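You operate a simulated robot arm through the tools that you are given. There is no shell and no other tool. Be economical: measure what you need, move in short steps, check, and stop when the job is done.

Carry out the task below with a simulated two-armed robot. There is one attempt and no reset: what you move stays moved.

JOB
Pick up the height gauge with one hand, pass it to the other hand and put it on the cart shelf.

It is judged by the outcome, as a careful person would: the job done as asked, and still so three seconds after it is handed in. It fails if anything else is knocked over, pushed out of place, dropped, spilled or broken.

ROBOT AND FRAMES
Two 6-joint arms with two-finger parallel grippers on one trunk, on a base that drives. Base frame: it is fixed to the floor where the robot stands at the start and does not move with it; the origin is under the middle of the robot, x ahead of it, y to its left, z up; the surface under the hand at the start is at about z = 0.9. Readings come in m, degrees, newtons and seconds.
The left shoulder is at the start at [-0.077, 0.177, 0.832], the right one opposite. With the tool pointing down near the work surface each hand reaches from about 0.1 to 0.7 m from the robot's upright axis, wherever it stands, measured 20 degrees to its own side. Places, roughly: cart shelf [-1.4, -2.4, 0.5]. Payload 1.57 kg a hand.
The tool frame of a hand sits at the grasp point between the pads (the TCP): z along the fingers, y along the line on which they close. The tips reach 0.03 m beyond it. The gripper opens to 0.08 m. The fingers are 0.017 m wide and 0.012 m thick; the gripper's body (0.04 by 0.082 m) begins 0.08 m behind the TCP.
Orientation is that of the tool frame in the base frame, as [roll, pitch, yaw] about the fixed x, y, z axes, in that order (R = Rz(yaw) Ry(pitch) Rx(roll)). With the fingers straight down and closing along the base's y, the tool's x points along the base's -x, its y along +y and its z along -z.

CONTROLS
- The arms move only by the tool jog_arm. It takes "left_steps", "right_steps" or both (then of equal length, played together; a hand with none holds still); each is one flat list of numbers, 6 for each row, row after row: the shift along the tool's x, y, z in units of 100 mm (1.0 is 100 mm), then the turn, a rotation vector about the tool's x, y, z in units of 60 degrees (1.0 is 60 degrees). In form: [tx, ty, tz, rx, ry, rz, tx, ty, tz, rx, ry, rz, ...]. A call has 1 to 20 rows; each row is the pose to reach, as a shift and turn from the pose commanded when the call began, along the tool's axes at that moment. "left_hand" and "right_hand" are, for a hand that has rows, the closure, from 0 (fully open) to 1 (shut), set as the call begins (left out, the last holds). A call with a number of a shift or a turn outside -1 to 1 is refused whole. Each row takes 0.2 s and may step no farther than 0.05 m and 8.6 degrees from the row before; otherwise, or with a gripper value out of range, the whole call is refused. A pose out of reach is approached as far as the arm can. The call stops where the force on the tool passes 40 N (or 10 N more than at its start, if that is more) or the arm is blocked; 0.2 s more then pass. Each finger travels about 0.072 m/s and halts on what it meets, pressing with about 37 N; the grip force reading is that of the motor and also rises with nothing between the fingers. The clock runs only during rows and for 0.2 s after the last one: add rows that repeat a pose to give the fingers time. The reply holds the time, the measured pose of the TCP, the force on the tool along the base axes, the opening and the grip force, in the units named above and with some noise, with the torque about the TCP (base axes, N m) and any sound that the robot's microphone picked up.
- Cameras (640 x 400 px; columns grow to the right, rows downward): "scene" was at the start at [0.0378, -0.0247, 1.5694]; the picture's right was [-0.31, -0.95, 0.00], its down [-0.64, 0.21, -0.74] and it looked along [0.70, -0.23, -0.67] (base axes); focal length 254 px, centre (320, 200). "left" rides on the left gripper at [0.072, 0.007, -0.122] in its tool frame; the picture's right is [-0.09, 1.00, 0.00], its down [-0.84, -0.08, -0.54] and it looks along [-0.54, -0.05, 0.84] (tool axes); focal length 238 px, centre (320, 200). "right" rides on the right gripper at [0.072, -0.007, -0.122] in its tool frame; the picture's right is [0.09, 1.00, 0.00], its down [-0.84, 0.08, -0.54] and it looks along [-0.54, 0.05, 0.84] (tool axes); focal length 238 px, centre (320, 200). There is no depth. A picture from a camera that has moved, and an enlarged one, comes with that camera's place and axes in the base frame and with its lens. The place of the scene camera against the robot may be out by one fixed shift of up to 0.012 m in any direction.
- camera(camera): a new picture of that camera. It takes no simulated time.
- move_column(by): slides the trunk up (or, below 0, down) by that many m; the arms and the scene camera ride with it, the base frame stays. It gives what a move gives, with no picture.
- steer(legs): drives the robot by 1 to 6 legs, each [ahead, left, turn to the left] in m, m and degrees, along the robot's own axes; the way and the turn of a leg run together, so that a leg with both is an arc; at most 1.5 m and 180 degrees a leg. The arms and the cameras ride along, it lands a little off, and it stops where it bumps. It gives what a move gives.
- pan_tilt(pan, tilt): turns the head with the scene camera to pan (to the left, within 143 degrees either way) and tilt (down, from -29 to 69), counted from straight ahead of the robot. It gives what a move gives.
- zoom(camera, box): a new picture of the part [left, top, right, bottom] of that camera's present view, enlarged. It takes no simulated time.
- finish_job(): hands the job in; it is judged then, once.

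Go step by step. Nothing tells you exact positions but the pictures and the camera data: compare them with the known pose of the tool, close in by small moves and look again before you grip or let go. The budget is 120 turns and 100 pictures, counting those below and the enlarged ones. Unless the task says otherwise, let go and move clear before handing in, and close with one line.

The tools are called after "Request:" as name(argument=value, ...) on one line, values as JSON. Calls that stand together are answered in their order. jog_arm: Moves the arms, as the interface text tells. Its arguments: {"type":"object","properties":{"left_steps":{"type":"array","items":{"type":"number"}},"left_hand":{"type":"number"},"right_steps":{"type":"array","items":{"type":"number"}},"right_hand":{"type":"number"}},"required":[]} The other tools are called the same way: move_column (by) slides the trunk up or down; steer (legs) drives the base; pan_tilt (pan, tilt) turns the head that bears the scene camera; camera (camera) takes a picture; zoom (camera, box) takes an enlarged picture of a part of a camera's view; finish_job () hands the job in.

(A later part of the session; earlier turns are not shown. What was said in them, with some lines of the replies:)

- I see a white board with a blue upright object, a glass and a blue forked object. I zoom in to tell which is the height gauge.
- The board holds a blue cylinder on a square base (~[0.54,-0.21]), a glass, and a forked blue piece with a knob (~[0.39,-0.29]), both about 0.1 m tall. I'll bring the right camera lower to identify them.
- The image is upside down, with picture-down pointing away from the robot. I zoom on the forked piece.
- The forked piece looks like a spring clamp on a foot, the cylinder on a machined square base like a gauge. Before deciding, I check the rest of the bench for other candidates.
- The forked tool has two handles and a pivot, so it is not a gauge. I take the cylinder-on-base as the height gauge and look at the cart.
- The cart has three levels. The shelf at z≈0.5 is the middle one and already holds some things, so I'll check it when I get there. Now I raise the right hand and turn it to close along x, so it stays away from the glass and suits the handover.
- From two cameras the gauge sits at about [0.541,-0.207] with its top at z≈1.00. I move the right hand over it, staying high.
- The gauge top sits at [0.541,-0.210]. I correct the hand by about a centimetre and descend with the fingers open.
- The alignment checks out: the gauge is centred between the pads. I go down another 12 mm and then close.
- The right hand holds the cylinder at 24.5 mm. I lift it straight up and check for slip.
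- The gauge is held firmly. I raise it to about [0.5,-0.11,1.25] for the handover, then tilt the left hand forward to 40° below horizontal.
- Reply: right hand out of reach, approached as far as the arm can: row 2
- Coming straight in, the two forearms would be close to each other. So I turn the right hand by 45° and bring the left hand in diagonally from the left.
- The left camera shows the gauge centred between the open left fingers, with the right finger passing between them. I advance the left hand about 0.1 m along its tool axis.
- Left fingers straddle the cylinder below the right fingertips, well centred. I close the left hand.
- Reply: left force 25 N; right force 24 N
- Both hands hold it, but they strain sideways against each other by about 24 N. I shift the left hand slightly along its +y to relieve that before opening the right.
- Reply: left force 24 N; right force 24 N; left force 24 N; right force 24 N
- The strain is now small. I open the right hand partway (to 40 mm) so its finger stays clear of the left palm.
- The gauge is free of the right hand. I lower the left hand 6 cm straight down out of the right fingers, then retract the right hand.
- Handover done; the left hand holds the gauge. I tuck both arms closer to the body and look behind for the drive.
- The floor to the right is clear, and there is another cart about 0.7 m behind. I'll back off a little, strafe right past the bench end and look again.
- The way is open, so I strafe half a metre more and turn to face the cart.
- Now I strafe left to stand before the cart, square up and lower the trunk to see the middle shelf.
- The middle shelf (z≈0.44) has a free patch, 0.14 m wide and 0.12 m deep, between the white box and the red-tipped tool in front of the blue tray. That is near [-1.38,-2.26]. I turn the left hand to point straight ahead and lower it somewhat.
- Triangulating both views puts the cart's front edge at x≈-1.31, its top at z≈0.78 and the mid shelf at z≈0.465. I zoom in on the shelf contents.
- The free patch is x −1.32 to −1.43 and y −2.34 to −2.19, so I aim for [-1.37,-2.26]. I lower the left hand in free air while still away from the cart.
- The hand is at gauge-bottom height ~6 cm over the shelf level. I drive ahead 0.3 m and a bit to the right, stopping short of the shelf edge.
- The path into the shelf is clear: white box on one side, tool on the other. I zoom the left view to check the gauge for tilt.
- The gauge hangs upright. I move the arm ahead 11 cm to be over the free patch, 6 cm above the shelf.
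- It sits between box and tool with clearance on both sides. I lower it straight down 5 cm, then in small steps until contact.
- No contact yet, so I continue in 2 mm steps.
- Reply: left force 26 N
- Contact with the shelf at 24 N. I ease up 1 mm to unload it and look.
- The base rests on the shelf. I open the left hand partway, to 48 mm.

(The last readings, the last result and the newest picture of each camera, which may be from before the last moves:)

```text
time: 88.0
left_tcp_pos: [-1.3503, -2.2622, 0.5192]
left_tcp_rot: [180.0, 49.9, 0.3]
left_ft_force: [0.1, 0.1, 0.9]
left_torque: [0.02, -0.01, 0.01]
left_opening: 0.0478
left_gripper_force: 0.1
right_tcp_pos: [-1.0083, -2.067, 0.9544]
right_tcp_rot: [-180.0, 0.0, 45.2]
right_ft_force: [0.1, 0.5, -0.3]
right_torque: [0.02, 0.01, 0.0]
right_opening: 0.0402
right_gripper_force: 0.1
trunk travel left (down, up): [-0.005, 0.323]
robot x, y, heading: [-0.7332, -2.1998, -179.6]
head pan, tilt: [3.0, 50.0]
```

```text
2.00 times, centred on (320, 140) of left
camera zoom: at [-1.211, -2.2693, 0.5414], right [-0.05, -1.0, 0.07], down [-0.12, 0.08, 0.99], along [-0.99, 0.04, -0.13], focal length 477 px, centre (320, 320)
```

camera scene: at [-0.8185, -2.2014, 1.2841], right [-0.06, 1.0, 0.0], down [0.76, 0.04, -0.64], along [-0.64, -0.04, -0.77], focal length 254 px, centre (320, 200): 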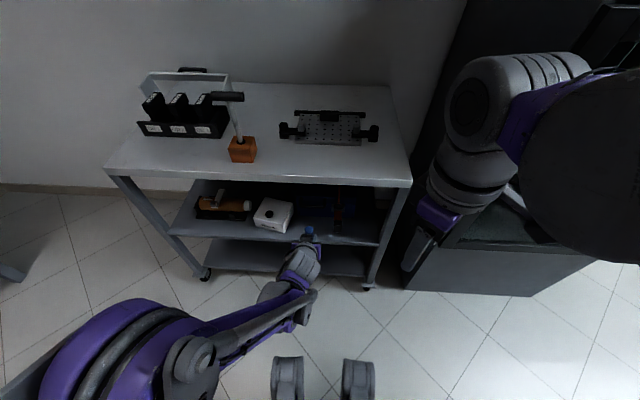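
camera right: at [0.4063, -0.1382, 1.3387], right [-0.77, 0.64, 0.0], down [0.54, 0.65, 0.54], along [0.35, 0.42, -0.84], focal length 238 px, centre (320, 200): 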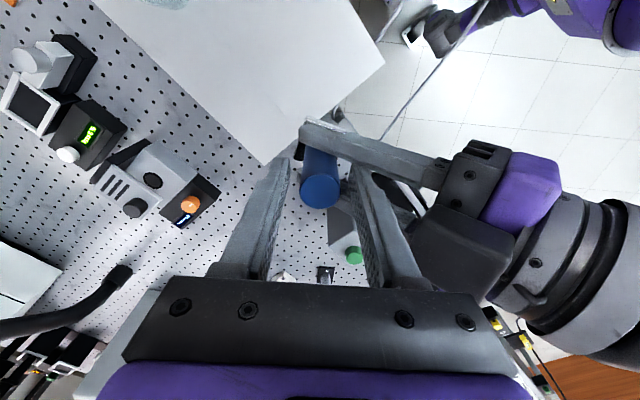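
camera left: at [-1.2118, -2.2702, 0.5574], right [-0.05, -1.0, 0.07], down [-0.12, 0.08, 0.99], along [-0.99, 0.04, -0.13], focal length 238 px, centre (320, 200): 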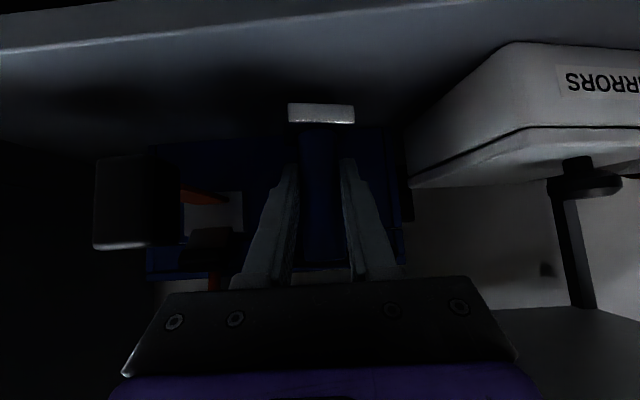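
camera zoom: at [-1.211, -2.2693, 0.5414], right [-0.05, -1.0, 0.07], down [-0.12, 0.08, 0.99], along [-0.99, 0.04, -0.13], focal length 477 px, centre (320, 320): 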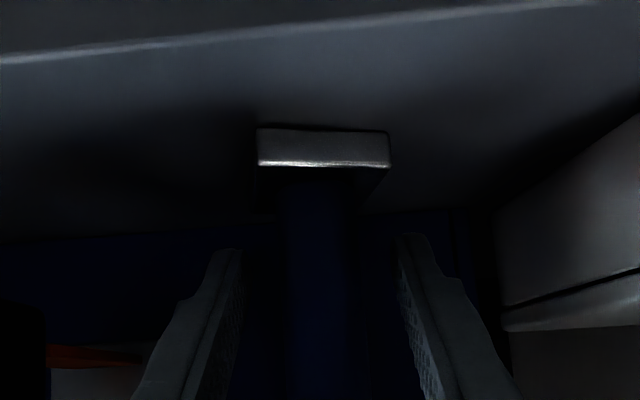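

The gauge stands by itself. I withdraw along the tool axis and then check.

Request:
jog_arm(left_steps=[0, 0, -0.2, 0, 0, 0, 0, 0, -0.4, 0, 0, 0, 0, 0, -0.6, 0, 0, 0, 0, 0, -0.8, 0, 0, 0, 0, 0, -1, 0, 0, 0])

Request:
steer(legs=[[-0.3, 0, 0]])

Request:
pan_tilt(pan=3, tilt=38)

Request:
zoom(camera="scene", box=[200, 130, 430, 280])

Request:
camera(camera="left")

```text
time: 89.2
left_tcp_pos: [-1.2757, -2.263, 0.5828]
left_tcp_rot: [179.9, 50.1, 0.3]
left_ft_force: [-0.5, 0.0, 0.6]
left_torque: [0.03, 0.01, -0.02]
left_opening: 0.0478
left_gripper_force: 0.0
right_tcp_pos: [-1.0092, -2.0669, 0.9543]
right_tcp_rot: [180.0, 0.0, 45.3]
right_ft_force: [-0.2, 0.4, -0.1]
right_torque: [-0.02, 0.0, -0.03]
right_opening: 0.0403
right_gripper_force: 0.0
trunk travel left (down, up): [-0.005, 0.323]
robot x, y, heading: [-0.7334, -2.198, -179.7]
head pan, tilt: [3.0, 50.0]
```

```text
time: 91.2
left_tcp_pos: [-0.9785, -2.2607, 0.5826]
left_tcp_rot: [180.0, 50.0, 0.2]
left_ft_force: [0.0, -0.3, -0.1]
left_torque: [0.01, 0.0, 0.0]
left_opening: 0.0479
left_gripper_force: 0.1
right_tcp_pos: [-0.7129, -2.0652, 0.9545]
right_tcp_rot: [180.0, 0.0, 45.3]
right_ft_force: [0.5, 0.0, -1.0]
right_torque: [-0.05, 0.01, 0.01]
right_opening: 0.04
right_gripper_force: 0.0
trunk travel left (down, up): [-0.005, 0.323]
robot x, y, heading: [-0.4334, -2.1959, -179.7]
head pan, tilt: [3.0, 50.0]
```

```text
time: 91.9
left_tcp_pos: [-0.9788, -2.26, 0.5822]
left_tcp_rot: [-180.0, 49.9, 0.3]
left_ft_force: [0.4, -0.5, 1.1]
left_torque: [0.03, 0.03, 0.01]
left_opening: 0.0479
left_gripper_force: 0.0
right_tcp_pos: [-0.7132, -2.0655, 0.9546]
right_tcp_rot: [-180.0, -0.1, 45.2]
right_ft_force: [0.9, 0.2, 0.1]
right_torque: [0.01, 0.01, 0.01]
right_opening: 0.0402
right_gripper_force: 0.0
trunk travel left (down, up): [-0.005, 0.323]
robot x, y, heading: [-0.4359, -2.1957, -179.7]
head pan, tilt: [3.0, 38.0]
```

```text
2.67 times, centred on (315, 205) of scene
camera zoom: at [-0.5311, -2.2004, 1.3012], right [-0.06, 1.0, 0.0], down [0.62, 0.03, -0.79], along [-0.79, -0.04, -0.62], focal length 678 px, centre (333, 187)
```

zoom: 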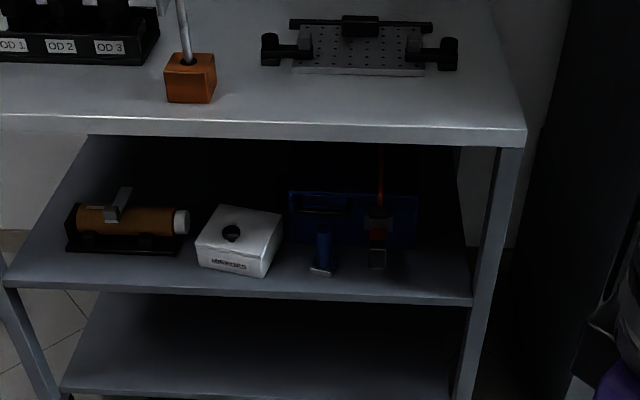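

```text
35 pictures are left
camera left: at [-0.8394, -2.2677, 0.6054], right [-0.06, -1.0, 0.07], down [-0.12, 0.08, 0.99], along [-0.99, 0.05, -0.13], focal length 238 px, centre (320, 200)
```

left: 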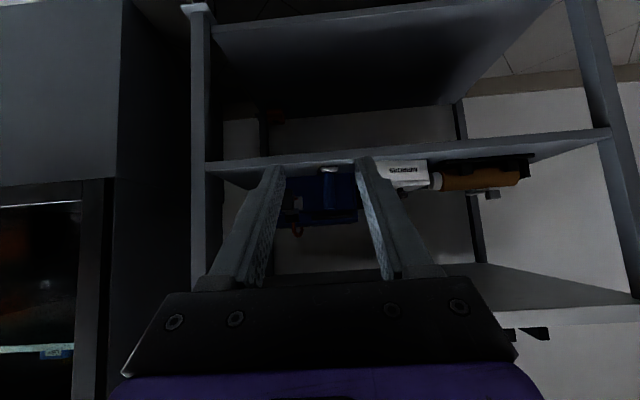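

The gauge stands upright on the middle shelf between the box and the tool. Nothing else has moved, and both hands are clear, so I hand the job in.

Request:
finish_job()

```text
The job is handed in.
```

I picked up the height gauge with the right hand, passed it to the left and set it upright on the cart's middle shelf. In the last pictures of the cart, nothing else had been disturbed. Nothing was labelled, so I took the blue cylinder on the square metal base to be the height gauge.
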